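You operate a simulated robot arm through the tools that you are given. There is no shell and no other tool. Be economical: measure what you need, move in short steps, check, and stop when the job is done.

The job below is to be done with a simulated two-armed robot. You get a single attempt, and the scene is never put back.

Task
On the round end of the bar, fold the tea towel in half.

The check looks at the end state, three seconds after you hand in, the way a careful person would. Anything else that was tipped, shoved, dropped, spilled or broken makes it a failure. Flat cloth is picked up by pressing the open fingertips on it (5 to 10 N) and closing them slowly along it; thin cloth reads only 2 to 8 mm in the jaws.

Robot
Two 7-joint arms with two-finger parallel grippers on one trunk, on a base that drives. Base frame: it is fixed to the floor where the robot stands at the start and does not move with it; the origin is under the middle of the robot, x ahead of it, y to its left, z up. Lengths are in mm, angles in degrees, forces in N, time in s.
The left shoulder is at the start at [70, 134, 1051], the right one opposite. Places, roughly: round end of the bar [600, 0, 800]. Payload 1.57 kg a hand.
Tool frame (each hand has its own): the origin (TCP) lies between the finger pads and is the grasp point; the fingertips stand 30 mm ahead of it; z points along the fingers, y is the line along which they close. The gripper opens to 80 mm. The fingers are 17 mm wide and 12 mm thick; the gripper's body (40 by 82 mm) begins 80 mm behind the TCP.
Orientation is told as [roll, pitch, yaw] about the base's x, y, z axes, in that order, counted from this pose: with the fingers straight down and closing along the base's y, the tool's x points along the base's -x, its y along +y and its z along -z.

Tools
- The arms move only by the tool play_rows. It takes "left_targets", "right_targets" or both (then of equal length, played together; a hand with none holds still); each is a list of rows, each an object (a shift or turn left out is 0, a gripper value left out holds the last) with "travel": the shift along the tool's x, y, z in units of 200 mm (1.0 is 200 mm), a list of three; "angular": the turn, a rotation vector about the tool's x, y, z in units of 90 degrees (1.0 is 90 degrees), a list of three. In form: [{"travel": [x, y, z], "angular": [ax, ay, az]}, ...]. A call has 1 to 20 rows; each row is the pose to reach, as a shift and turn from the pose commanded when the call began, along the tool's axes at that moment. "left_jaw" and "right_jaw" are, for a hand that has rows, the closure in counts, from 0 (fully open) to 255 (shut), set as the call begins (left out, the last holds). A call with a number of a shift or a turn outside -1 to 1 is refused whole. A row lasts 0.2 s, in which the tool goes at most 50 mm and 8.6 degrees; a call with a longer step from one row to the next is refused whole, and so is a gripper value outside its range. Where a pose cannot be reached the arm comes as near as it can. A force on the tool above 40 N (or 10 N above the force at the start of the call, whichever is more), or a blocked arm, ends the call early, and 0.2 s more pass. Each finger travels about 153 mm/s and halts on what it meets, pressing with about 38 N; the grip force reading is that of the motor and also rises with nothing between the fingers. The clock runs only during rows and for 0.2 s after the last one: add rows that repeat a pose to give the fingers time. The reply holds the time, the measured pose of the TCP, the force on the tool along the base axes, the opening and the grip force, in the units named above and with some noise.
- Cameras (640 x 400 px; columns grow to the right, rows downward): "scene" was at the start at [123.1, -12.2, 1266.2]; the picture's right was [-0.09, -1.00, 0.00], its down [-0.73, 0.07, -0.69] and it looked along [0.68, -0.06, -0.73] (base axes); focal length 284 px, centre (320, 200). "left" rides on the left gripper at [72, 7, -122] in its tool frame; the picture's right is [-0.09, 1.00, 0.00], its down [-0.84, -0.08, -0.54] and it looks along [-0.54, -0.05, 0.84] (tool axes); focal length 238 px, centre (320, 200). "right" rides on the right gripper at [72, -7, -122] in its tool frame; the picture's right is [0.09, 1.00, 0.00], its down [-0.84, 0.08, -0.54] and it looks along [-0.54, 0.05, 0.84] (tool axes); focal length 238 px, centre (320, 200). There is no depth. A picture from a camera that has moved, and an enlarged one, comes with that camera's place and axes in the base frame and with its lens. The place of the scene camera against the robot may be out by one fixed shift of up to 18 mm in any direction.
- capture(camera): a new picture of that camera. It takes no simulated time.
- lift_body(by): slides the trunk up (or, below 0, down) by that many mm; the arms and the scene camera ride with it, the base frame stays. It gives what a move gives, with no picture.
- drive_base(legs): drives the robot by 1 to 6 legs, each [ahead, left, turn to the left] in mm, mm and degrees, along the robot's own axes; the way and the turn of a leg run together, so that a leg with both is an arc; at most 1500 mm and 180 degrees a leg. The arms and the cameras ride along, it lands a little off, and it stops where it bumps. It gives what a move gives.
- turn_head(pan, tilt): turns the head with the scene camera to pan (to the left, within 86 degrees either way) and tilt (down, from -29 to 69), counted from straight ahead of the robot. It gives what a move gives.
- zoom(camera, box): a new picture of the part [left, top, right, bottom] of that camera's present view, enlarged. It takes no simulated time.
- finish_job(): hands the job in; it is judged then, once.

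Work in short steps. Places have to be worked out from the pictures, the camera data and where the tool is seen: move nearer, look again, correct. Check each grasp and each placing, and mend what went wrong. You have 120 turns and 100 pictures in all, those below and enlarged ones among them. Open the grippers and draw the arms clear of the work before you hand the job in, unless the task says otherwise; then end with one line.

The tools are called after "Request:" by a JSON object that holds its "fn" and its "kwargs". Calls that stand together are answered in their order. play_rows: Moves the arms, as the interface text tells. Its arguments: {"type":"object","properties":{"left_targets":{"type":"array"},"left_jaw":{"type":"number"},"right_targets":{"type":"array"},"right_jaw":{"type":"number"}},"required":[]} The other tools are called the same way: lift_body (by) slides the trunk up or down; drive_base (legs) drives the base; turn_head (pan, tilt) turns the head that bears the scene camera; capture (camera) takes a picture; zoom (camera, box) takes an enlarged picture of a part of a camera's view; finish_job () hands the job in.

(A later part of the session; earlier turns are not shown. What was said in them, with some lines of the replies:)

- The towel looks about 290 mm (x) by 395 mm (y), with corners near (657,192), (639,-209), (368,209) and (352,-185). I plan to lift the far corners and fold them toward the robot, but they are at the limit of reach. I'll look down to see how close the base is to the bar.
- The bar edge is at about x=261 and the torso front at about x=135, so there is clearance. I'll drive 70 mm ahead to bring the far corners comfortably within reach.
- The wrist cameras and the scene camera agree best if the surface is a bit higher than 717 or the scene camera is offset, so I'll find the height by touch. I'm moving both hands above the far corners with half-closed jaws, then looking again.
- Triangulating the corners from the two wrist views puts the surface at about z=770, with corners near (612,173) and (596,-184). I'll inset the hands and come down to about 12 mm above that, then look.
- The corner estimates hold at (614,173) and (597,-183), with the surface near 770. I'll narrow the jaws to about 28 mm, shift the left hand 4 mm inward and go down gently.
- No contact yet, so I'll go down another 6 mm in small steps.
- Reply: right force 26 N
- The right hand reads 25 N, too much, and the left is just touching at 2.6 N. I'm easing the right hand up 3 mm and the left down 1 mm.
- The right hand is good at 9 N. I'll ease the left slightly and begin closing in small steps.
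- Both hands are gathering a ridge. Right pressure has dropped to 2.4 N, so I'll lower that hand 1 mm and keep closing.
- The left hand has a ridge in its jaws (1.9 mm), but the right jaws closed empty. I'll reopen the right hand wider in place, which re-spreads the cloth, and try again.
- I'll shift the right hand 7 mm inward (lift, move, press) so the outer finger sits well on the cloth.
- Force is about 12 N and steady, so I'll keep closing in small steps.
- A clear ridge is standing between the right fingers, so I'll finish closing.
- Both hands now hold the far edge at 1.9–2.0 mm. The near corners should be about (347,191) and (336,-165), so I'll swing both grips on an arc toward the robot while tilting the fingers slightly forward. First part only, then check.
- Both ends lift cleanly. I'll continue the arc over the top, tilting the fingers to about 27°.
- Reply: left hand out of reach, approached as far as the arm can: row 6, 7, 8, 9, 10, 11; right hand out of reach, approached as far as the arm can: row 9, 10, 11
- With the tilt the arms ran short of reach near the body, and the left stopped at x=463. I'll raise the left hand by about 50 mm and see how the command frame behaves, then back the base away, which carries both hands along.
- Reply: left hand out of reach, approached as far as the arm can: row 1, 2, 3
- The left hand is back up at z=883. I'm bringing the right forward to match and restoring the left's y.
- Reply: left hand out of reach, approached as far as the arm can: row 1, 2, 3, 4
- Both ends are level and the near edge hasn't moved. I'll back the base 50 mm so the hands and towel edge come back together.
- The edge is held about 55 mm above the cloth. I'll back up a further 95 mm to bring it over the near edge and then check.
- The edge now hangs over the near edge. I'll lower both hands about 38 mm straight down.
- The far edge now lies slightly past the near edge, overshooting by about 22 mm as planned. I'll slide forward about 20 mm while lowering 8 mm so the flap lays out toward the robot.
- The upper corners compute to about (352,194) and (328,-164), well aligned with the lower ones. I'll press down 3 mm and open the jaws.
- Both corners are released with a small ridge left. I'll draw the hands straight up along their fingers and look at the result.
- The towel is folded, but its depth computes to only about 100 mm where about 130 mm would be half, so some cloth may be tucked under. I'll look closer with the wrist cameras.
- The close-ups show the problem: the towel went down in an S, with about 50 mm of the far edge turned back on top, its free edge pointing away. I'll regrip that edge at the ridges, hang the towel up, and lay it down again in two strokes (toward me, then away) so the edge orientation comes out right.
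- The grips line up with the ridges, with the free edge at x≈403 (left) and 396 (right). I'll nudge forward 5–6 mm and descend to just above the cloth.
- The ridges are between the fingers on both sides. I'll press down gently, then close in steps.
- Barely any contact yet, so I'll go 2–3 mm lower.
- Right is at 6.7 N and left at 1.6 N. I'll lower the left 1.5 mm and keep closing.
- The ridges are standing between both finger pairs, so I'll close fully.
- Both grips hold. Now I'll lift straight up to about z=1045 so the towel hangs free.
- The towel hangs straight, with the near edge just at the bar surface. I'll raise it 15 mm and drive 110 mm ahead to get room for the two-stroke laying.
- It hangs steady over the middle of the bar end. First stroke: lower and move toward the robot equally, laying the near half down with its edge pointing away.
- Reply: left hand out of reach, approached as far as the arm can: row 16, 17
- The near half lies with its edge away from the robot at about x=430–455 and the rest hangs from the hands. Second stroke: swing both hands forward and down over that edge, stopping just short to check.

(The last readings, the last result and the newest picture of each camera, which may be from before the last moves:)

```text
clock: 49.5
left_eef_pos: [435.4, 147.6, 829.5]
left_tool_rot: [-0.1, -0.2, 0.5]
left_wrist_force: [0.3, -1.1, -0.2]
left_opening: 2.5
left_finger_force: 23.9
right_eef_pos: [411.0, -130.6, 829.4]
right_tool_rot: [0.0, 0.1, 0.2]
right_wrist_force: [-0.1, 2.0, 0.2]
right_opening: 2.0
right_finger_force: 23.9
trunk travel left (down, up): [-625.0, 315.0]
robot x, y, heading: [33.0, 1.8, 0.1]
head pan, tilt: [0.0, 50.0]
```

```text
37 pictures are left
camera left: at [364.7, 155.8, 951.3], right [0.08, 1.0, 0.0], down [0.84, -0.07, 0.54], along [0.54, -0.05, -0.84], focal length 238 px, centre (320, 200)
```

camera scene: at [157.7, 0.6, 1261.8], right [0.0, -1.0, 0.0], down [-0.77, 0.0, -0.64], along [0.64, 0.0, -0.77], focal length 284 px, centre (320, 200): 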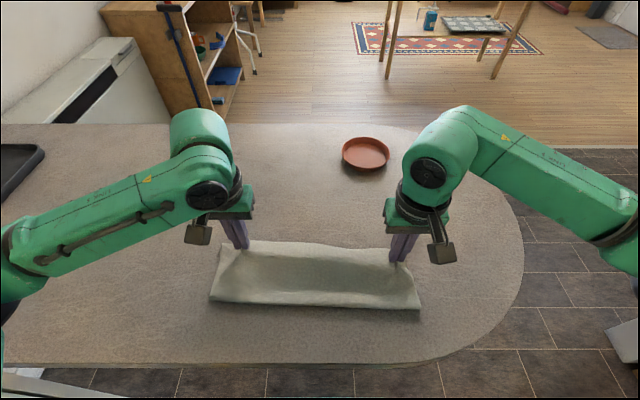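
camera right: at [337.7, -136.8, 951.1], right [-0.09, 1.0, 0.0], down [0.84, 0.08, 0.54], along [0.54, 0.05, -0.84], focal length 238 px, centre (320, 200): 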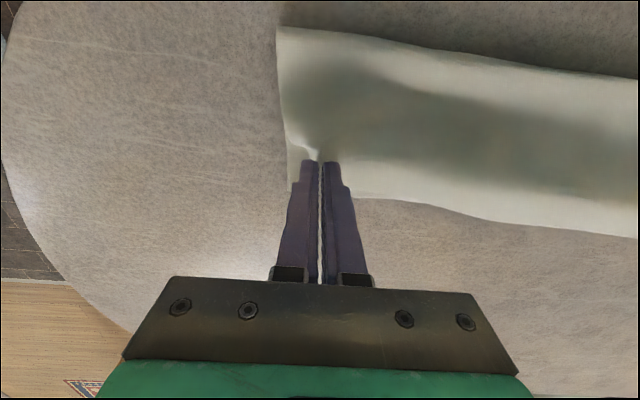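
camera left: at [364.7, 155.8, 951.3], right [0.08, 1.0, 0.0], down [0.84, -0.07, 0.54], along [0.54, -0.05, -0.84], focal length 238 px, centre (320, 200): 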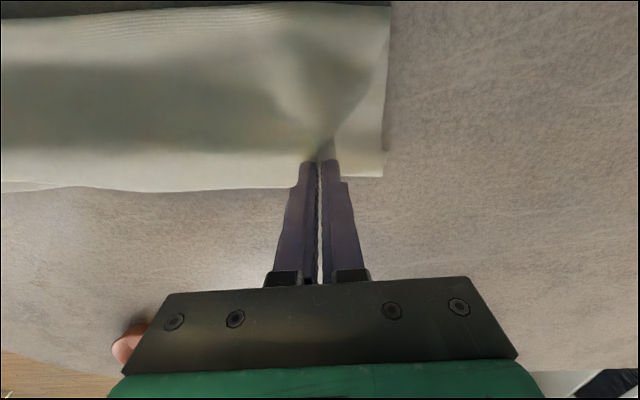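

The orientation is right this time: the far edge points away over the near edge, with the fold on my side. The fold line (x≈345/331) is about 15 mm short, leaving slack in the top layer. I'll swing back up, back the base 35 mm to lay a bit more of the bottom layer, then swing down again.

Request:
{"fn": "play_rows", "kwargs": {"left_targets": [{"travel": [0.025, 0, -0.085]}, {"travel": [0.065, 0, -0.17]}, {"travel": [0.12, 0, -0.25]}, {"travel": [0.19, 0, -0.32]}, {"travel": [0.27, 0, -0.375]}, {"travel": [0.34, 0, -0.41]}, {"travel": [0.34, 0, -0.41]}], "right_targets": [{"travel": [0.02, 0, -0.085]}, {"travel": [0.055, 0, -0.17]}, {"travel": [0.105, 0, -0.25]}, {"travel": [0.165, 0, -0.32]}, {"travel": [0.24, 0, -0.375]}, {"travel": [0.31, 0, -0.41]}, {"travel": [0.31, 0, -0.41]}]}}

Request:
{"fn": "drive_base", "kwargs": {"legs": [[-35, 0, 0]]}}

Request:
{"fn": "capture", "kwargs": {"camera": "scene"}}

Request:
{"fn": "capture", "kwargs": {"camera": "right"}}

Request:
{"fn": "capture", "kwargs": {"camera": "left"}}

```text
clock: 51.1
left_eef_pos: [368.5, 147.2, 910.6]
left_tool_rot: [0.0, 0.0, 0.6]
left_wrist_force: [0.0, 0.0, 0.0]
left_opening: 2.3
left_finger_force: 23.8
right_eef_pos: [349.2, -130.3, 912.6]
right_tool_rot: [0.1, 0.0, 0.1]
right_wrist_force: [0.2, 1.7, 0.4]
right_opening: 2.2
right_finger_force: 23.9
trunk travel left (down, up): [-625.0, 315.0]
robot x, y, heading: [38.7, 2.5, 0.1]
head pan, tilt: [0.0, 50.0]
```

```text
clock: 52.0
left_eef_pos: [334.9, 148.3, 910.6]
left_tool_rot: [0.0, -0.1, 0.4]
left_wrist_force: [-0.8, 0.1, 0.0]
left_opening: 2.2
left_finger_force: 23.7
right_eef_pos: [316.3, -129.9, 912.4]
right_tool_rot: [0.0, 0.0, 0.0]
right_wrist_force: [-0.2, 0.3, 0.2]
right_opening: 1.9
right_finger_force: 23.6
trunk travel left (down, up): [-625.0, 315.0]
robot x, y, heading: [3.6, 4.5, 0.0]
head pan, tilt: [0.0, 50.0]
```

```text
36 pictures are left
camera scene: at [125.0, 0.4, 1261.6], right [0.0, -1.0, 0.0], down [-0.77, 0.0, -0.64], along [0.64, 0.0, -0.77], focal length 284 px, centre (320, 200)
```

scene: 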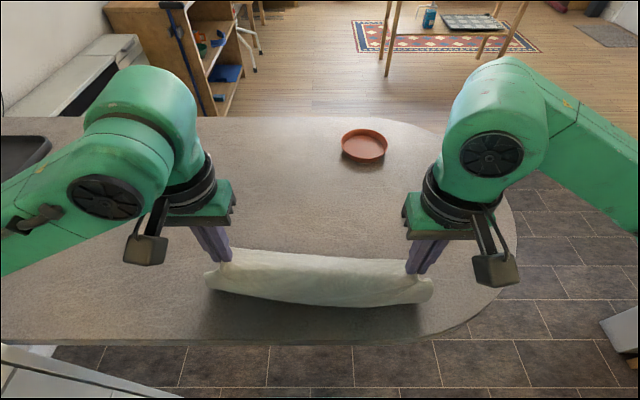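

```text
35 pictures are left
camera right: at [242.6, -136.1, 1033.2], right [-0.09, 1.0, 0.0], down [0.84, 0.08, 0.54], along [0.54, 0.05, -0.84], focal length 238 px, centre (320, 200)
```

right: 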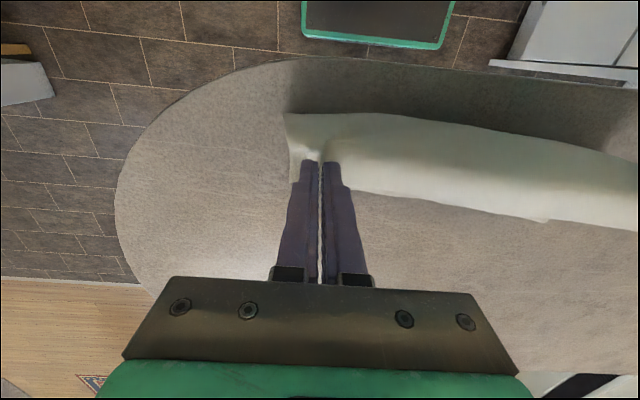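

```text
34 pictures are left
camera left: at [263.7, 154.8, 1032.0], right [0.08, 1.0, 0.0], down [0.84, -0.07, 0.54], along [0.54, -0.05, -0.84], focal length 238 px, centre (320, 200)
```

left: 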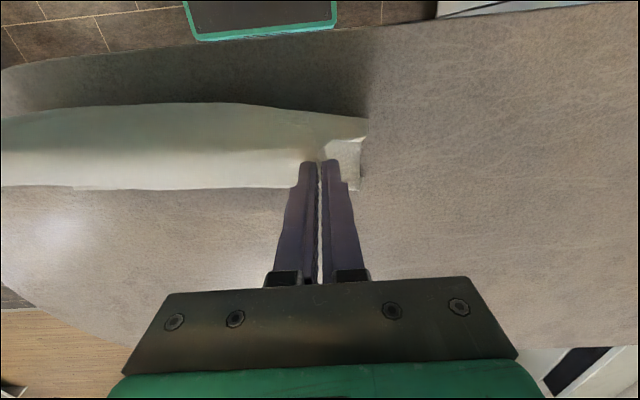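

The near edge slid back with the drive, so instead I'll lower straight down about 25 mm here. That pushes the bulge toward me and moves the fold line out. Then I'll swing forward.

Request:
{"fn": "play_rows", "kwargs": {"left_targets": [{"travel": [0, 0, 0.06]}, {"travel": [0, 0, 0.125]}, {"travel": [0, 0, 0.125]}, {"travel": [-0.09, 0, 0.14]}, {"travel": [-0.18, 0, 0.175]}, {"travel": [-0.25, 0, 0.235]}, {"travel": [-0.3, 0, 0.315]}, {"travel": [-0.335, 0, 0.405]}, {"travel": [-0.335, 0, 0.405]}, {"travel": [-0.335, 0, 0.405]}], "right_targets": [{"travel": [0, 0, 0.06]}, {"travel": [0, 0, 0.125]}, {"travel": [0, 0, 0.125]}, {"travel": [-0.085, 0, 0.14]}, {"travel": [-0.17, 0, 0.175]}, {"travel": [-0.235, 0, 0.235]}, {"travel": [-0.28, 0, 0.315]}, {"travel": [-0.31, 0, 0.405]}, {"travel": [-0.31, 0, 0.405]}, {"travel": [-0.31, 0, 0.405]}]}}

Request:
{"fn": "capture", "kwargs": {"camera": "scene"}}

Request:
{"fn": "capture", "kwargs": {"camera": "right"}}

Request:
{"fn": "capture", "kwargs": {"camera": "left"}}

```text
clock: 54.2
left_eef_pos: [400.9, 147.6, 831.1]
left_tool_rot: [0.0, -0.1, 0.5]
left_wrist_force: [0.0, -0.9, -0.2]
left_opening: 2.3
left_finger_force: 23.9
left hand out of reach, approached as far as the arm can: row 1, 2, 3
right_eef_pos: [376.7, -130.5, 832.0]
right_tool_rot: [0.0, -0.1, 0.2]
right_wrist_force: [-0.7, 1.7, -0.3]
right_opening: 2.2
right_finger_force: 23.5
trunk travel left (down, up): [-625.0, 315.0]
robot x, y, heading: [6.9, 6.4, 0.1]
head pan, tilt: [0.0, 50.0]
```

```text
33 pictures are left
camera scene: at [123.8, 0.4, 1261.7], right [0.0, -1.0, 0.0], down [-0.77, 0.0, -0.64], along [0.64, 0.0, -0.77], focal length 284 px, centre (320, 200)
```

scene: 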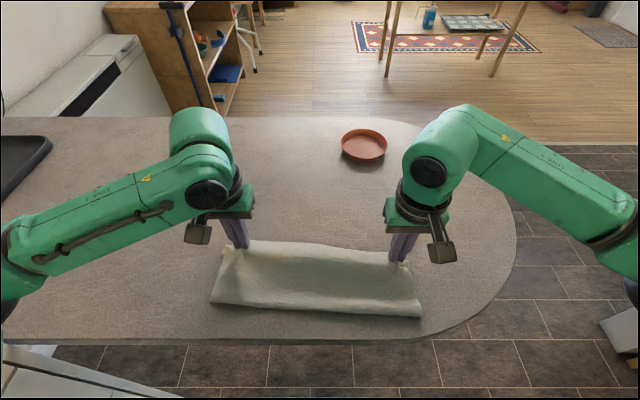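

```text
32 pictures are left
camera right: at [303.4, -136.6, 952.6], right [-0.09, 1.0, 0.0], down [0.84, 0.08, 0.54], along [0.54, 0.05, -0.84], focal length 238 px, centre (320, 200)
```

right: 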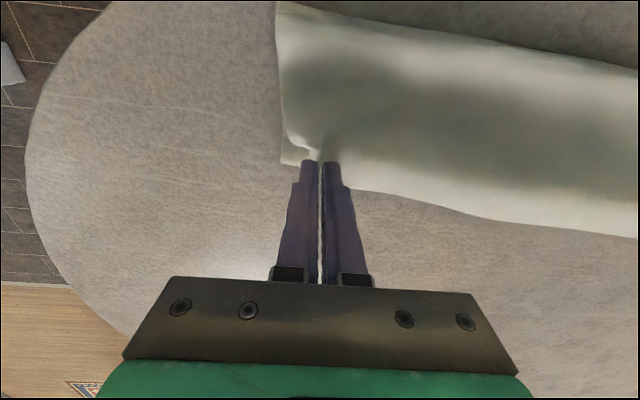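

```text
31 pictures are left
camera left: at [330.3, 155.2, 953.0], right [0.08, 1.0, 0.0], down [0.84, -0.07, 0.54], along [0.54, -0.05, -0.84], focal length 238 px, centre (320, 200)
```

left: 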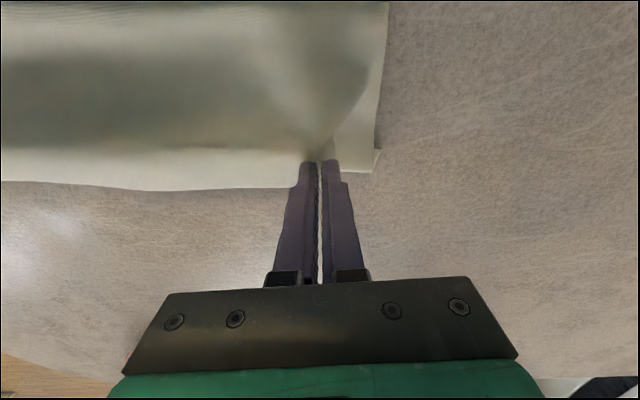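

The layers now lie properly, with the far edge aligned over the near edge. I'll lower the last 26 mm and release, then look at the remaining slack.

Request:
{"fn": "play_rows", "kwargs": {"left_targets": [{"travel": [0, 0, 0.04]}, {"travel": [0, 0, 0.08]}, {"travel": [0, 0, 0.11]}, {"travel": [0, 0, 0.135]}, {"travel": [0, 0, 0.135]}], "right_targets": [{"travel": [0.01, 0, 0.04]}, {"travel": [0.02, 0, 0.08]}, {"travel": [0.02, 0, 0.11]}, {"travel": [0.02, 0, 0.14]}, {"travel": [0.02, 0, 0.14]}]}}

Request:
{"fn": "play_rows", "kwargs": {"left_targets": [{"travel": [0, 0, 0]}, {"travel": [0, 0, 0]}, {"travel": [0, 0, 0]}], "right_targets": [{"travel": [0, 0, 0]}, {"travel": [0, 0, 0]}, {"travel": [0, 0, 0]}], "left_jaw": 175, "right_jaw": 175}}

Request:
{"fn": "play_rows", "kwargs": {"left_targets": [{"travel": [0, 0, -0.06]}, {"travel": [0, 0, -0.15]}, {"travel": [0, 0, -0.3]}, {"travel": [0.0, 0.1, -0.5]}, {"travel": [0.0, 0.25, -0.65]}, {"travel": [0.0, 0.45, -0.75]}, {"travel": [0.0, 0.45, -0.75]}], "right_targets": [{"travel": [0, 0, -0.06]}, {"travel": [0, 0, -0.15]}, {"travel": [0, 0, -0.3]}, {"travel": [0.0, -0.1, -0.5]}, {"travel": [0.0, -0.25, -0.65]}, {"travel": [0.0, -0.45, -0.75]}, {"travel": [0.0, -0.45, -0.75]}]}}

Request:
{"fn": "zoom", "kwargs": {"camera": "scene", "box": [195, 220, 435, 370]}}

Request:
{"fn": "capture", "kwargs": {"camera": "scene"}}

```text
clock: 55.4
left_eef_pos: [400.1, 148.4, 803.2]
left_tool_rot: [0.0, -0.2, 0.4]
left_wrist_force: [0.0, -2.4, -0.2]
left_opening: 2.5
left_finger_force: 23.3
right_eef_pos: [373.0, -130.1, 802.2]
right_tool_rot: [0.0, 0.0, 0.1]
right_wrist_force: [0.3, 2.0, 0.1]
right_opening: 2.0
right_finger_force: 23.6
trunk travel left (down, up): [-625.0, 315.0]
robot x, y, heading: [2.6, 8.5, 0.2]
head pan, tilt: [0.0, 50.0]
```

```text
clock: 56.2
left_eef_pos: [401.6, 148.9, 803.0]
left_tool_rot: [0.0, -0.1, 0.5]
left_wrist_force: [0.1, -0.1, -0.3]
left_opening: 25.0
left_finger_force: 0.0
right_eef_pos: [373.0, -128.7, 804.1]
right_tool_rot: [0.0, 0.0, 0.1]
right_wrist_force: [-0.5, 0.1, 0.0]
right_opening: 25.0
right_finger_force: 0.1
trunk travel left (down, up): [-625.0, 315.0]
robot x, y, heading: [5.1, 4.7, 0.2]
head pan, tilt: [0.0, 50.0]
```

```text
clock: 57.8
left_eef_pos: [400.1, 237.9, 953.6]
left_tool_rot: [-0.1, 0.0, 0.6]
left_wrist_force: [-0.3, -0.4, 0.6]
left_opening: 24.9
left_finger_force: 0.1
right_eef_pos: [371.8, -220.0, 951.3]
right_tool_rot: [0.1, 0.1, 0.1]
right_wrist_force: [0.7, 0.3, -0.1]
right_opening: 25.2
right_finger_force: 0.0
trunk travel left (down, up): [-625.0, 315.0]
robot x, y, heading: [5.9, 7.4, 0.4]
head pan, tilt: [0.0, 50.0]
```

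```text
2.67 times, centred on (315, 295) of scene
camera zoom: at [124.7, 0.5, 1261.6], right [0.0, -1.0, 0.0], down [-0.77, 0.0, -0.64], along [0.64, 0.0, -0.77], focal length 757 px, centre (333, -53)
```

zoom: 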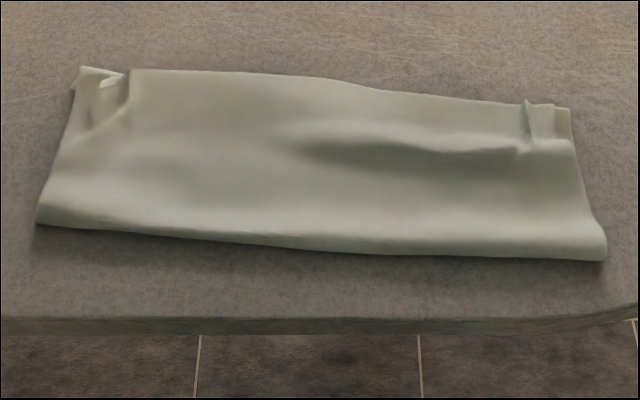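

```text
29 pictures are left
camera scene: at [124.7, 0.5, 1261.6], right [0.0, -1.0, 0.0], down [-0.77, 0.0, -0.64], along [0.64, 0.0, -0.77], focal length 284 px, centre (320, 200)
```

scene: 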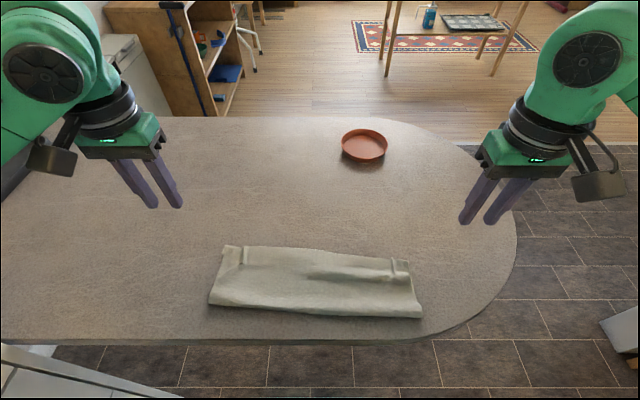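

This is a proper half fold with the edges together at the back, slightly puffy. I'll check the corners closely for alignment.

Request:
{"fn": "zoom", "kwargs": {"camera": "scene", "box": [200, 230, 280, 310]}}

Request:
{"fn": "zoom", "kwargs": {"camera": "scene", "box": [350, 245, 430, 325]}}

Request:
{"fn": "capture", "kwargs": {"camera": "left"}}

Request:
{"fn": "capture", "kwargs": {"camera": "right"}}

```text
5.00 times, centred on (240, 270) of scene
camera zoom: at [124.7, 0.5, 1261.6], right [0.0, -1.0, 0.0], down [-0.77, 0.0, -0.64], along [0.64, 0.0, -0.77], focal length 1419 px, centre (720, -150)
```

zoom: 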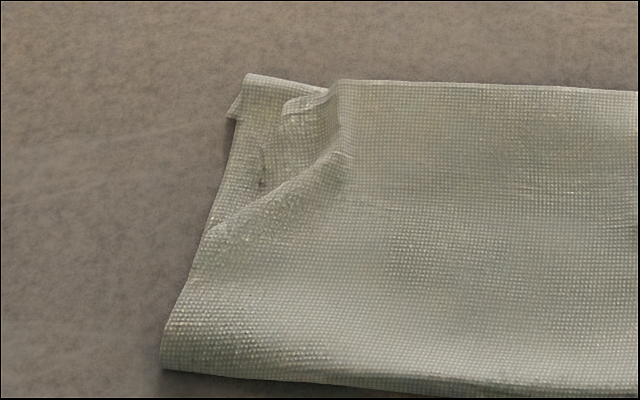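

```text
5.00 times, centred on (390, 285) of scene
camera zoom: at [124.7, 0.5, 1261.6], right [0.0, -1.0, 0.0], down [-0.77, 0.0, -0.64], along [0.64, 0.0, -0.77], focal length 1419 px, centre (-30, -225)
```

zoom: 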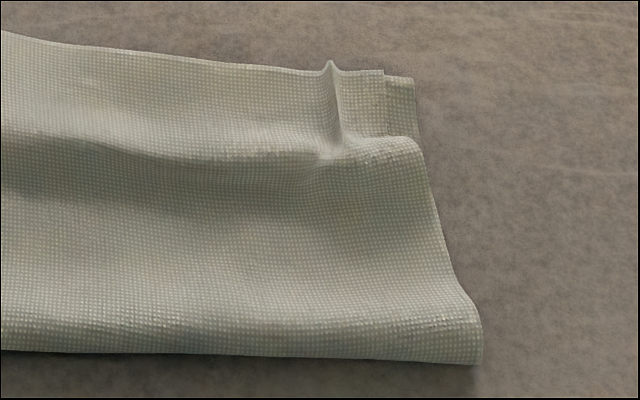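

```text
26 pictures are left
camera left: at [329.3, 245.0, 1074.4], right [0.08, 1.0, 0.0], down [0.84, -0.07, 0.54], along [0.54, -0.05, -0.84], focal length 238 px, centre (320, 200)
```

left: 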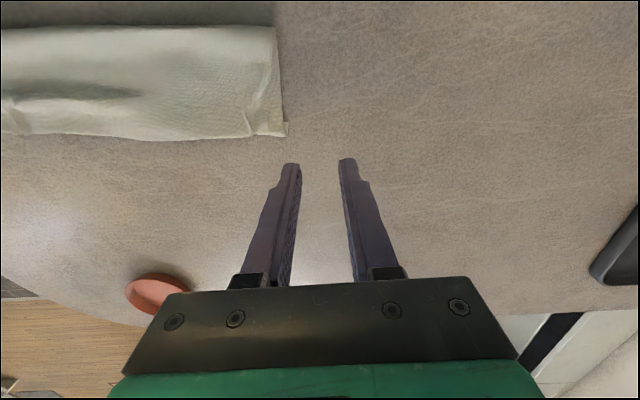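

```text
25 pictures are left
camera right: at [299.5, -226.9, 1071.4], right [-0.09, 1.0, 0.0], down [0.84, 0.08, 0.54], along [0.54, 0.05, -0.84], focal length 238 px, centre (320, 200)
```

right: 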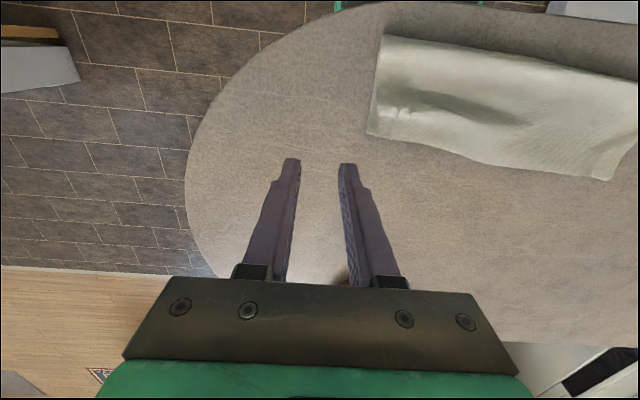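

Corner alignment is good (within about 10 mm). There is still a slack wave on the right half, so I'll smooth it toward the fold with a gentle stroke of the open right-hand fingertips, first positioning above.

Request:
{"fn": "play_rows", "kwargs": {"right_targets": [{"travel": [0.0, 0.18, 0.1]}, {"travel": [0.01, 0.36, 0.2]}, {"travel": [0.03, 0.53, 0.35]}, {"travel": [0.05, 0.7, 0.5]}, {"travel": [0.05, 0.7, 0.66]}, {"travel": [0.05, 0.7, 0.7]}, {"travel": [0.05, 0.7, 0.7]}], "right_jaw": 0}}

Request:
{"fn": "play_rows", "kwargs": {"right_targets": [{"travel": [0, 0, 0.01]}, {"travel": [0, 0, 0.02]}, {"travel": [0, 0, 0.03]}, {"travel": [0, 0, 0.035]}, {"travel": [0, 0, 0.035]}]}}

Request:
{"fn": "capture", "kwargs": {"camera": "right"}}

```text
clock: 59.4
left_eef_pos: [399.0, 236.0, 952.6]
left_tool_rot: [-0.1, -0.1, 0.5]
left_wrist_force: [-0.2, 0.5, -0.7]
left_opening: 25.1
left_finger_force: 0.1
right_eef_pos: [363.2, -79.9, 813.5]
right_tool_rot: [0.0, 0.0, 0.0]
right_wrist_force: [0.1, -0.2, -0.2]
right_opening: 80.1
right_finger_force: 0.3
trunk travel left (down, up): [-625.0, 315.0]
robot x, y, heading: [1.4, 8.1, 0.1]
head pan, tilt: [0.0, 50.0]
```

```text
clock: 60.6
left_eef_pos: [399.2, 236.8, 952.7]
left_tool_rot: [0.0, -0.1, 0.5]
left_wrist_force: [0.7, -0.8, -0.5]
left_opening: 25.3
left_finger_force: 0.1
right_eef_pos: [362.2, -78.9, 806.0]
right_tool_rot: [0.0, 0.0, 0.0]
right_wrist_force: [0.3, 0.6, -0.1]
right_opening: 80.1
right_finger_force: 0.1
trunk travel left (down, up): [-625.0, 315.0]
robot x, y, heading: [5.1, 4.0, -0.1]
head pan, tilt: [0.0, 50.0]
```

```text
24 pictures are left
camera right: at [289.0, -85.8, 927.7], right [-0.09, 1.0, 0.0], down [0.84, 0.08, 0.54], along [0.54, 0.05, -0.84], focal length 238 px, centre (320, 200)
```

right: 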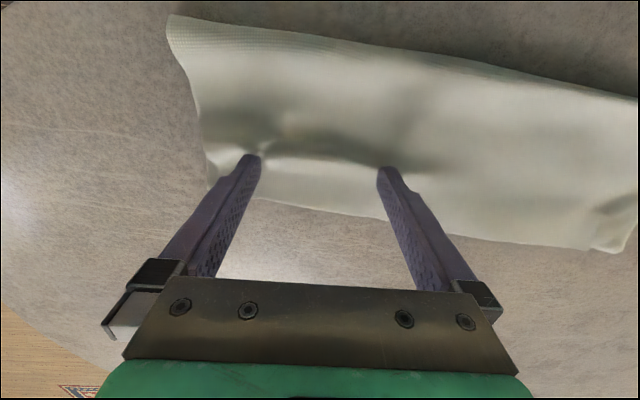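

The tips sit just behind the wave, barely above the lower cloth. I'll push gently 45 mm toward the fold while easing down 2 mm.

Request:
{"fn": "play_rows", "kwargs": {"right_targets": [{"travel": [0.03, 0, 0.005]}, {"travel": [0.06, 0, 0.01]}, {"travel": [0.09, 0, 0.01]}, {"travel": [0.12, 0, 0.01]}, {"travel": [0.15, 0, 0.01]}, {"travel": [0.18, 0, 0.01]}, {"travel": [0.21, 0, 0.01]}, {"travel": [0.225, 0, 0.01]}, {"travel": [0.225, 0, 0.01]}]}}

Request:
{"fn": "capture", "kwargs": {"camera": "right"}}

```text
clock: 62.6
left_eef_pos: [399.0, 239.1, 952.5]
left_tool_rot: [0.0, -0.1, 0.5]
left_wrist_force: [1.0, -0.3, 0.2]
left_opening: 25.2
left_finger_force: 0.0
right_eef_pos: [317.3, -79.0, 804.6]
right_tool_rot: [0.1, 0.0, 0.0]
right_wrist_force: [-0.2, -0.5, -0.5]
right_opening: 80.1
right_finger_force: 0.0
trunk travel left (down, up): [-625.0, 315.0]
robot x, y, heading: [3.3, 0.9, -0.0]
head pan, tilt: [0.0, 50.0]
```

```text
23 pictures are left
camera right: at [244.6, -86.2, 926.2], right [-0.09, 1.0, 0.0], down [0.84, 0.08, 0.54], along [0.54, 0.05, -0.84], focal length 238 px, centre (320, 200)
```

right: 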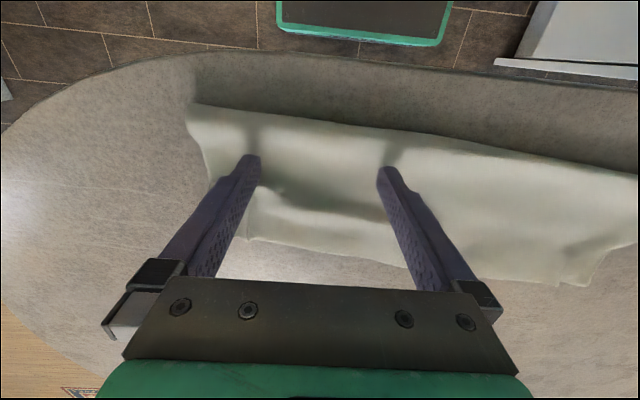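

The contact was light. I'll lift away and see what changed.

Request:
{"fn": "play_rows", "kwargs": {"right_targets": [{"travel": [0, 0, -0.1]}, {"travel": [0, 0, -0.25]}, {"travel": [0, -0.1, -0.45]}, {"travel": [0, -0.3, -0.6]}, {"travel": [0, -0.5, -0.75]}, {"travel": [0, -0.7, -0.75]}, {"travel": [0, -0.7, -0.75]}]}}

Request:
{"fn": "zoom", "kwargs": {"camera": "scene", "box": [195, 220, 435, 370]}}

```text
clock: 64.2
left_eef_pos: [400.7, 238.6, 952.6]
left_tool_rot: [-0.1, -0.1, 0.5]
left_wrist_force: [0.6, -0.5, -1.2]
left_opening: 25.2
left_finger_force: 0.0
right_eef_pos: [317.5, -218.1, 953.6]
right_tool_rot: [0.0, 0.0, 0.1]
right_wrist_force: [-0.6, -0.4, -0.6]
right_opening: 80.0
right_finger_force: 0.0
trunk travel left (down, up): [-625.0, 315.0]
robot x, y, heading: [1.2, 2.0, 0.1]
head pan, tilt: [0.0, 50.0]
```

```text
2.67 times, centred on (315, 295) of scene
camera zoom: at [124.2, 1.3, 1261.7], right [0.0, -1.0, 0.0], down [-0.77, 0.0, -0.64], along [0.64, 0.0, -0.77], focal length 757 px, centre (333, -53)
```

zoom: 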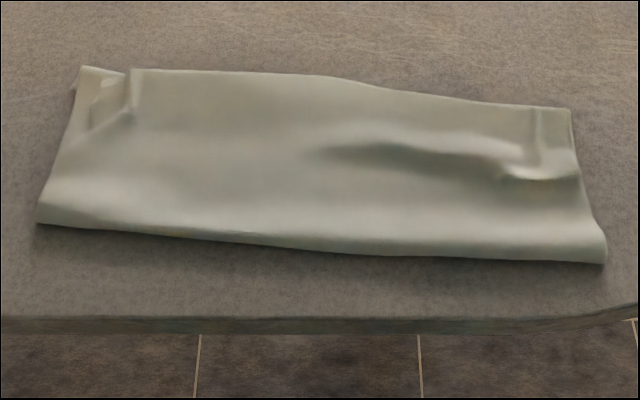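

The pinch ridge got flatter and nothing shifted, but the wave remains. I'll repeat with slightly firmer contact (a few newtons).

Request:
{"fn": "play_rows", "kwargs": {"right_targets": [{"travel": [-0.05, 0.16, 0.1]}, {"travel": [-0.1, 0.32, 0.2]}, {"travel": [-0.15, 0.48, 0.35]}, {"travel": [-0.2, 0.64, 0.5]}, {"travel": [-0.2, 0.64, 0.66]}, {"travel": [-0.2, 0.64, 0.73]}, {"travel": [-0.2, 0.64, 0.73]}]}}

Request:
{"fn": "play_rows", "kwargs": {"right_targets": [{"travel": [0, 0, 0.01]}, {"travel": [0, 0, 0.02]}, {"travel": [0, 0, 0.03]}, {"travel": [0, 0, 0.03]}]}}

```text
clock: 65.8
left_eef_pos: [398.5, 237.2, 952.7]
left_tool_rot: [-0.1, -0.1, 0.5]
left_wrist_force: [-0.1, -0.1, -0.8]
left_opening: 25.1
left_finger_force: 0.1
right_eef_pos: [356.5, -91.2, 807.1]
right_tool_rot: [-0.1, 0.0, 0.1]
right_wrist_force: [-0.2, 0.4, -0.2]
right_opening: 79.9
right_finger_force: 0.1
trunk travel left (down, up): [-625.0, 315.0]
robot x, y, heading: [4.2, 2.8, 0.4]
head pan, tilt: [0.0, 50.0]
```

```text
clock: 66.8
left_eef_pos: [398.4, 237.7, 953.7]
left_tool_rot: [-0.1, -0.2, 0.5]
left_wrist_force: [-1.1, 0.6, 0.1]
left_opening: 24.9
left_finger_force: 0.0
right_eef_pos: [358.1, -91.8, 802.2]
right_tool_rot: [0.0, 0.0, 0.2]
right_wrist_force: [0.5, 0.4, -0.2]
right_opening: 79.9
right_finger_force: 0.0
trunk travel left (down, up): [-625.0, 315.0]
robot x, y, heading: [2.9, 5.2, 0.1]
head pan, tilt: [0.0, 50.0]
```

Still about zero force, so I'll drop 2 mm more and stroke toward the fold.

Request:
{"fn": "play_rows", "kwargs": {"right_targets": [{"travel": [0, 0, 0.01]}, {"travel": [0.0, 0, 0.012]}, {"travel": [0.03, 0, 0.012]}, {"travel": [0.06, 0, 0.012]}, {"travel": [0.09, 0, 0.012]}, {"travel": [0.12, 0, 0.01]}, {"travel": [0.15, 0, 0.008]}, {"travel": [0.18, 0, 0.005]}, {"travel": [0.21, 0, 0.0]}, {"travel": [0.24, 0, -0.005]}, {"travel": [0.24, 0, -0.005]}]}}

Request:
{"fn": "play_rows", "kwargs": {"right_targets": [{"travel": [0, 0, -0.1]}, {"travel": [0, 0, -0.25]}, {"travel": [0, -0.1, -0.45]}, {"travel": [0, -0.3, -0.6]}, {"travel": [0, -0.5, -0.75]}, {"travel": [0, -0.65, -0.75]}, {"travel": [0, -0.65, -0.75]}]}}

Request:
{"fn": "zoom", "kwargs": {"camera": "scene", "box": [195, 220, 435, 370]}}

```text
clock: 69.2
left_eef_pos: [399.8, 237.4, 953.0]
left_tool_rot: [0.0, -0.1, 0.4]
left_wrist_force: [-0.1, 0.7, 0.2]
left_opening: 25.1
left_finger_force: 0.0
right_eef_pos: [309.2, -91.2, 802.9]
right_tool_rot: [0.0, 0.0, 0.1]
right_wrist_force: [0.1, -0.3, 0.2]
right_opening: 80.2
right_finger_force: 0.0
trunk travel left (down, up): [-625.0, 315.0]
robot x, y, heading: [3.6, 9.5, -0.1]
head pan, tilt: [0.0, 50.0]
```

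```text
clock: 70.8
left_eef_pos: [399.5, 238.6, 952.5]
left_tool_rot: [0.0, 0.0, 0.5]
left_wrist_force: [-0.4, 0.4, -0.5]
left_opening: 25.1
left_finger_force: 0.1
right_eef_pos: [311.4, -220.9, 952.2]
right_tool_rot: [0.0, 0.0, 0.1]
right_wrist_force: [-0.1, 0.0, 0.0]
right_opening: 80.2
right_finger_force: 0.0
trunk travel left (down, up): [-625.0, 315.0]
robot x, y, heading: [1.1, 10.2, 0.4]
head pan, tilt: [0.0, 50.0]
```

```text
2.67 times, centred on (315, 295) of scene
camera zoom: at [124.1, 1.0, 1261.7], right [0.0, -1.0, 0.0], down [-0.77, 0.0, -0.64], along [0.64, 0.0, -0.77], focal length 757 px, centre (333, -53)
```

zoom: 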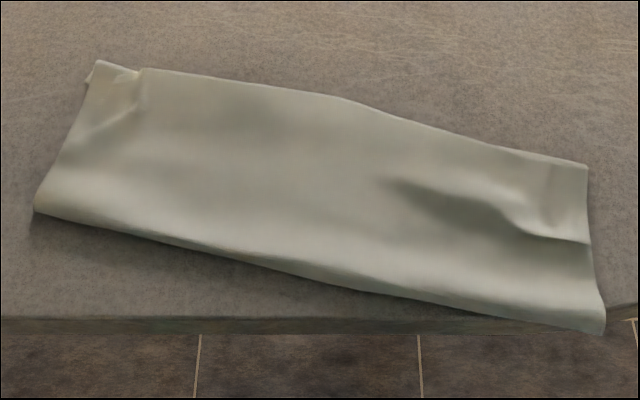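

The firmer stroke dragged the whole towel, turned it a little, and brought the right front corner close to the bar edge. The same friction should bring it back: I'll press at the same spot and stroke away from me by 50 mm.

Request:
{"fn": "play_rows", "kwargs": {"right_targets": [{"travel": [0, 0.16, 0.1]}, {"travel": [0, 0.32, 0.2]}, {"travel": [0.0, 0.48, 0.35]}, {"travel": [0.0, 0.65, 0.5]}, {"travel": [0.0, 0.65, 0.66]}, {"travel": [0.0, 0.65, 0.735]}, {"travel": [0.0, 0.65, 0.76]}, {"travel": [0.0, 0.65, 0.76]}]}}

Request:
{"fn": "capture", "kwargs": {"camera": "right"}}

```text
clock: 72.6
left_eef_pos: [399.7, 236.5, 952.9]
left_tool_rot: [-0.1, -0.2, 0.5]
left_wrist_force: [0.3, -0.6, 0.3]
left_opening: 25.2
left_finger_force: 0.1
right_eef_pos: [310.0, -91.6, 801.0]
right_tool_rot: [0.0, 0.1, 0.1]
right_wrist_force: [-0.2, -0.5, -0.1]
right_opening: 80.3
right_finger_force: 0.2
trunk travel left (down, up): [-625.0, 315.0]
robot x, y, heading: [0.4, 4.4, -0.1]
head pan, tilt: [0.0, 50.0]
```

```text
20 pictures are left
camera right: at [235.9, -98.8, 922.8], right [-0.09, 1.0, 0.0], down [0.84, 0.08, 0.54], along [0.54, 0.05, -0.84], focal length 238 px, centre (320, 200)
```

right: 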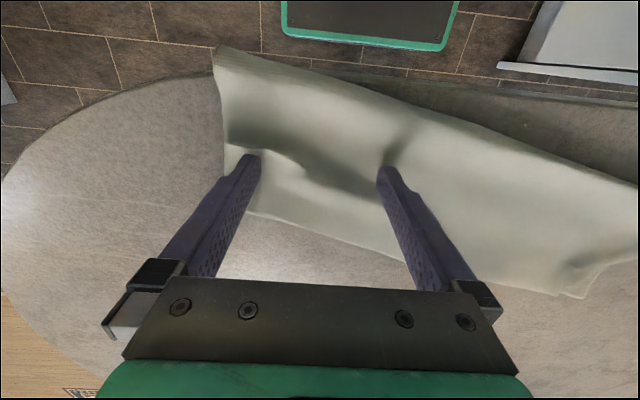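

The corner is right at the bar edge. I'll press 1.5–2 mm further and stroke +x by 50 mm.

Request:
{"fn": "play_rows", "kwargs": {"right_targets": [{"travel": [0, 0, 0.01]}, {"travel": [0, 0, 0.012]}, {"travel": [-0.03, 0, 0.012]}, {"travel": [-0.06, 0, 0.012]}, {"travel": [-0.09, 0, 0.012]}, {"travel": [-0.12, 0, 0.012]}, {"travel": [-0.15, 0, 0.012]}, {"travel": [-0.18, 0, 0.012]}, {"travel": [-0.21, 0, 0.012]}, {"travel": [-0.24, 0, 0.012]}, {"travel": [-0.24, 0, 0.012]}]}}

Request:
{"fn": "capture", "kwargs": {"camera": "right"}}

```text
clock: 75.0
left_eef_pos: [400.0, 237.3, 952.9]
left_tool_rot: [-0.1, -0.1, 0.5]
left_wrist_force: [0.0, -1.4, 0.7]
left_opening: 25.3
left_finger_force: 0.0
right_eef_pos: [357.0, -90.6, 798.8]
right_tool_rot: [0.0, -0.1, 0.1]
right_wrist_force: [-1.1, 0.0, 4.3]
right_opening: 79.8
right_finger_force: 0.1
trunk travel left (down, up): [-625.0, 315.0]
robot x, y, heading: [4.7, 4.5, 0.1]
head pan, tilt: [0.0, 50.0]
```

```text
19 pictures are left
camera right: at [283.7, -97.7, 920.6], right [-0.09, 1.0, 0.0], down [0.84, 0.08, 0.54], along [0.54, 0.05, -0.84], focal length 238 px, centre (320, 200)
```

right: 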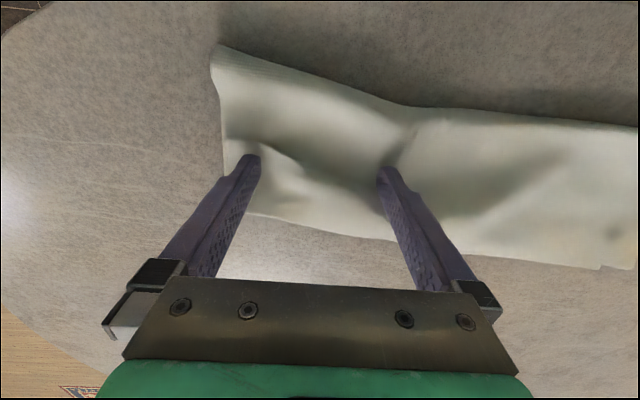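

It came back with the fingers. I'll lift clear and view the whole towel.

Request:
{"fn": "play_rows", "kwargs": {"right_targets": [{"travel": [0, 0, -0.1]}, {"travel": [0, 0, -0.25]}, {"travel": [0, -0.1, -0.45]}, {"travel": [0, -0.3, -0.6]}, {"travel": [0, -0.5, -0.75]}, {"travel": [0, -0.65, -0.75]}, {"travel": [0, -0.65, -0.75]}]}}

Request:
{"fn": "zoom", "kwargs": {"camera": "scene", "box": [195, 220, 435, 370]}}

```text
clock: 76.6
left_eef_pos: [399.3, 238.1, 952.9]
left_tool_rot: [-0.1, -0.1, 0.5]
left_wrist_force: [0.1, -0.7, -0.1]
left_opening: 25.1
left_finger_force: 0.1
right_eef_pos: [358.1, -220.0, 947.6]
right_tool_rot: [0.0, 0.0, 0.0]
right_wrist_force: [1.4, 0.2, -0.3]
right_opening: 80.1
right_finger_force: 0.0
trunk travel left (down, up): [-625.0, 315.0]
robot x, y, heading: [-0.3, 7.9, 0.2]
head pan, tilt: [0.0, 50.0]
```

```text
2.67 times, centred on (315, 295) of scene
camera zoom: at [123.9, 1.0, 1261.7], right [0.0, -1.0, 0.0], down [-0.77, 0.0, -0.64], along [0.64, 0.0, -0.77], focal length 757 px, centre (333, -53)
```

zoom: 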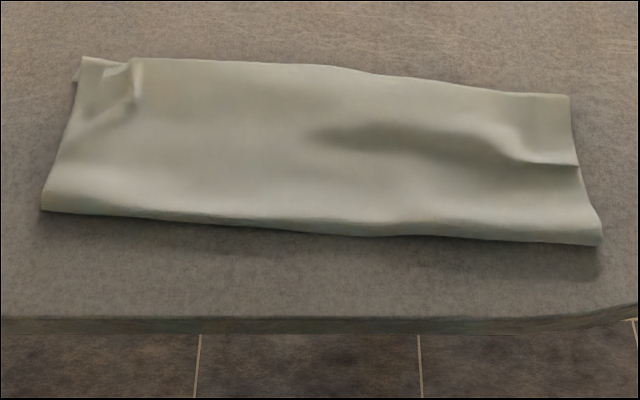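

The towel is back, well clear of the bar edge, with its edges aligned. I'll finish with one purely vertical pat, closed left fingers on the small left ridge and open right fingers on the wave, with no dragging.

Request:
{"fn": "play_rows", "kwargs": {"left_targets": [{"travel": [0, -0.11, 0.1]}, {"travel": [-0.01, -0.22, 0.2]}, {"travel": [-0.02, -0.33, 0.35]}, {"travel": [-0.02, -0.44, 0.5]}, {"travel": [-0.02, -0.44, 0.65]}, {"travel": [-0.02, -0.44, 0.72]}, {"travel": [-0.02, -0.44, 0.75]}, {"travel": [-0.02, -0.44, 0.765]}, {"travel": [-0.02, -0.44, 0.765]}, {"travel": [-0.02, -0.44, 0.72]}, {"travel": [-0.02, -0.44, 0.55]}, {"travel": [-0.02, -0.3, 0.35]}, {"travel": [-0.02, -0.15, 0.2]}, {"travel": [0, 0, 0.05]}, {"travel": [0, 0, 0]}], "right_targets": [{"travel": [0.01, 0.16, 0.1]}, {"travel": [0.02, 0.32, 0.2]}, {"travel": [0.04, 0.48, 0.35]}, {"travel": [0.04, 0.65, 0.5]}, {"travel": [0.04, 0.65, 0.65]}, {"travel": [0.04, 0.65, 0.69]}, {"travel": [0.04, 0.65, 0.72]}, {"travel": [0.04, 0.65, 0.737]}, {"travel": [0.04, 0.65, 0.737]}, {"travel": [0.04, 0.65, 0.7]}, {"travel": [0.04, 0.65, 0.5]}, {"travel": [0.04, 0.48, 0.35]}, {"travel": [0.02, 0.3, 0.2]}, {"travel": [0, 0.15, 0.05]}, {"travel": [0, 0, 0]}], "left_jaw": 255, "right_jaw": 0}}

Request:
{"fn": "zoom", "kwargs": {"camera": "scene", "box": [195, 220, 435, 370]}}

Request:
{"fn": "capture", "kwargs": {"camera": "scene"}}

```text
clock: 79.8
left_eef_pos: [399.9, 238.0, 955.9]
left_tool_rot: [0.1, -0.1, 0.5]
left_wrist_force: [0.2, -0.1, -0.8]
left_opening: 0.1
left_finger_force: 21.7
right_eef_pos: [356.0, -225.0, 948.0]
right_tool_rot: [0.1, 0.0, 0.1]
right_wrist_force: [0.3, -0.6, 0.8]
right_opening: 80.2
right_finger_force: 0.0
trunk travel left (down, up): [-625.0, 315.0]
robot x, y, heading: [2.4, 4.7, 0.1]
head pan, tilt: [0.0, 50.0]
```

```text
2.67 times, centred on (315, 295) of scene
camera zoom: at [123.0, -1.4, 1261.8], right [0.0, -1.0, 0.0], down [-0.77, 0.0, -0.64], along [0.64, 0.0, -0.77], focal length 757 px, centre (333, -53)
```

zoom: 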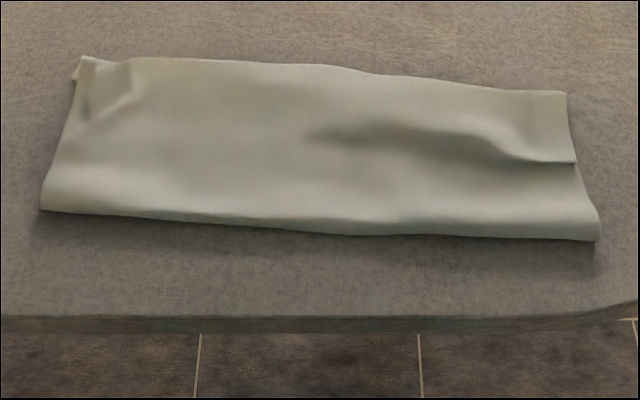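

```text
16 pictures are left
camera scene: at [123.0, -1.4, 1261.8], right [0.0, -1.0, 0.0], down [-0.77, 0.0, -0.64], along [0.64, 0.0, -0.77], focal length 284 px, centre (320, 200)
```

scene: 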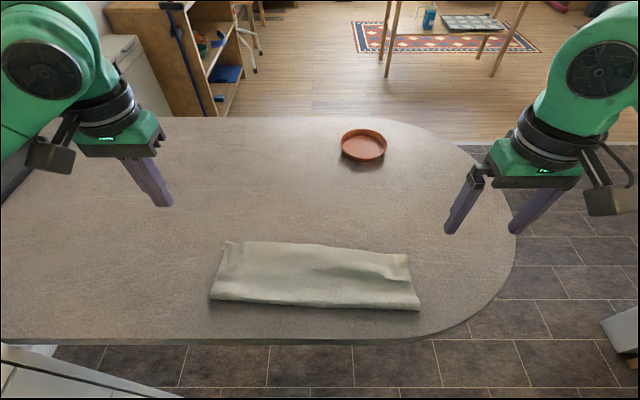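

Now neat overall. I'll take one close look at the right end, where a small lip shows.

Request:
{"fn": "zoom", "kwargs": {"camera": "scene", "box": [360, 245, 430, 315]}}

Request:
{"fn": "zoom", "kwargs": {"camera": "right", "box": [320, 0, 640, 200]}}

```text
5.71 times, centred on (395, 280) of scene
camera zoom: at [123.0, -1.4, 1261.8], right [0.0, -1.0, 0.0], down [-0.77, 0.0, -0.64], along [0.64, 0.0, -0.77], focal length 1622 px, centre (-109, -257)
```

zoom: 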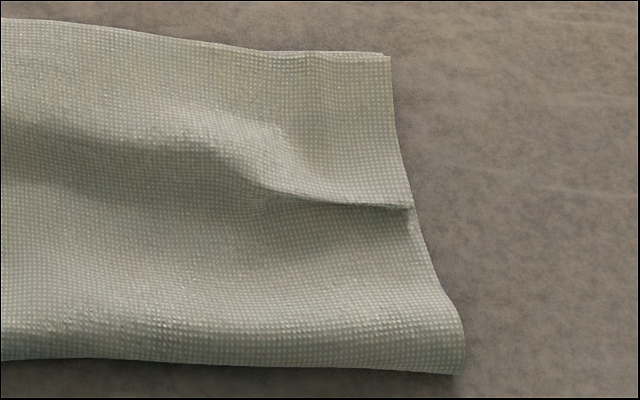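

```text
2.00 times, centred on (480, 100) of right
camera zoom: at [283.2, -230.8, 1070.8], right [-0.09, 1.0, 0.0], down [0.84, 0.08, 0.54], along [0.54, 0.05, -0.84], focal length 477 px, centre (0, 400)
```

zoom: 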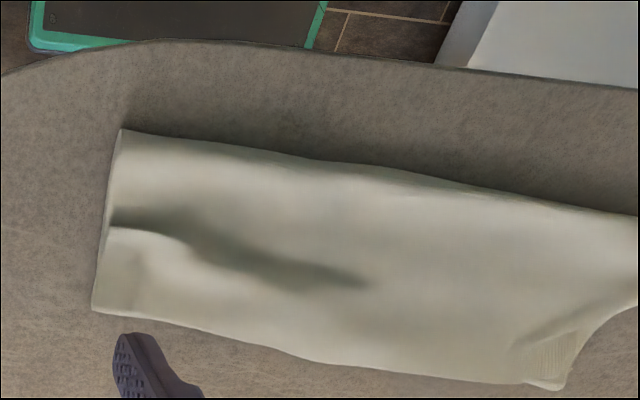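

The edges align well at the right end and only a small soft pleat remains. Bowl and surroundings are untouched. I'll open the grippers and draw the arms up and clear.

Request:
{"fn": "play_rows", "kwargs": {"left_targets": [{"travel": [0, 0.1, -0.1]}, {"travel": [0, 0.2, -0.2]}, {"travel": [0, 0.2, -0.2]}, {"travel": [0, 0.2, -0.2]}], "right_targets": [{"travel": [0, -0.1, -0.1]}, {"travel": [0, -0.2, -0.2]}, {"travel": [0, -0.2, -0.2]}, {"travel": [0, -0.2, -0.2]}], "left_jaw": 0, "right_jaw": 0}}

Request:
{"fn": "capture", "kwargs": {"camera": "scene"}}

```text
clock: 80.8
left_eef_pos: [398.1, 277.0, 995.5]
left_tool_rot: [0.1, -0.1, 0.6]
left_wrist_force: [-0.4, 0.3, -0.7]
left_opening: 79.8
left_finger_force: 0.0
right_eef_pos: [357.6, -261.5, 990.5]
right_tool_rot: [0.0, 0.0, 0.2]
right_wrist_force: [0.9, -0.2, 0.5]
right_opening: 80.0
right_finger_force: 0.0
trunk travel left (down, up): [-625.0, 315.0]
robot x, y, heading: [1.6, 4.8, 0.1]
head pan, tilt: [0.0, 50.0]
```

```text
13 pictures are left
camera scene: at [123.2, 0.2, 1261.8], right [0.0, -1.0, 0.0], down [-0.77, 0.0, -0.64], along [0.64, 0.0, -0.77], focal length 284 px, centre (320, 200)
```

scene: 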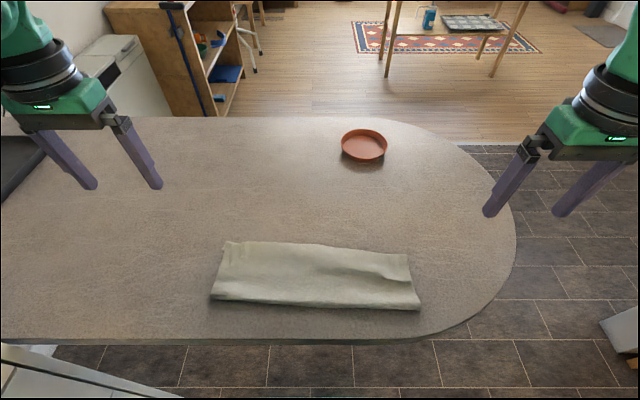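

The towel lies folded in half on the round end, the grippers are open and the arms are clear, so I'm handing in.

Request:
{"fn": "finish_job", "kwargs": {}}

```text
The job is handed in.
```

The tea towel is folded in half on the round end of the bar, edges together to within about 10 mm, with a small pleat left at the right end and a slight curl at the left back corner; nothing else was disturbed.
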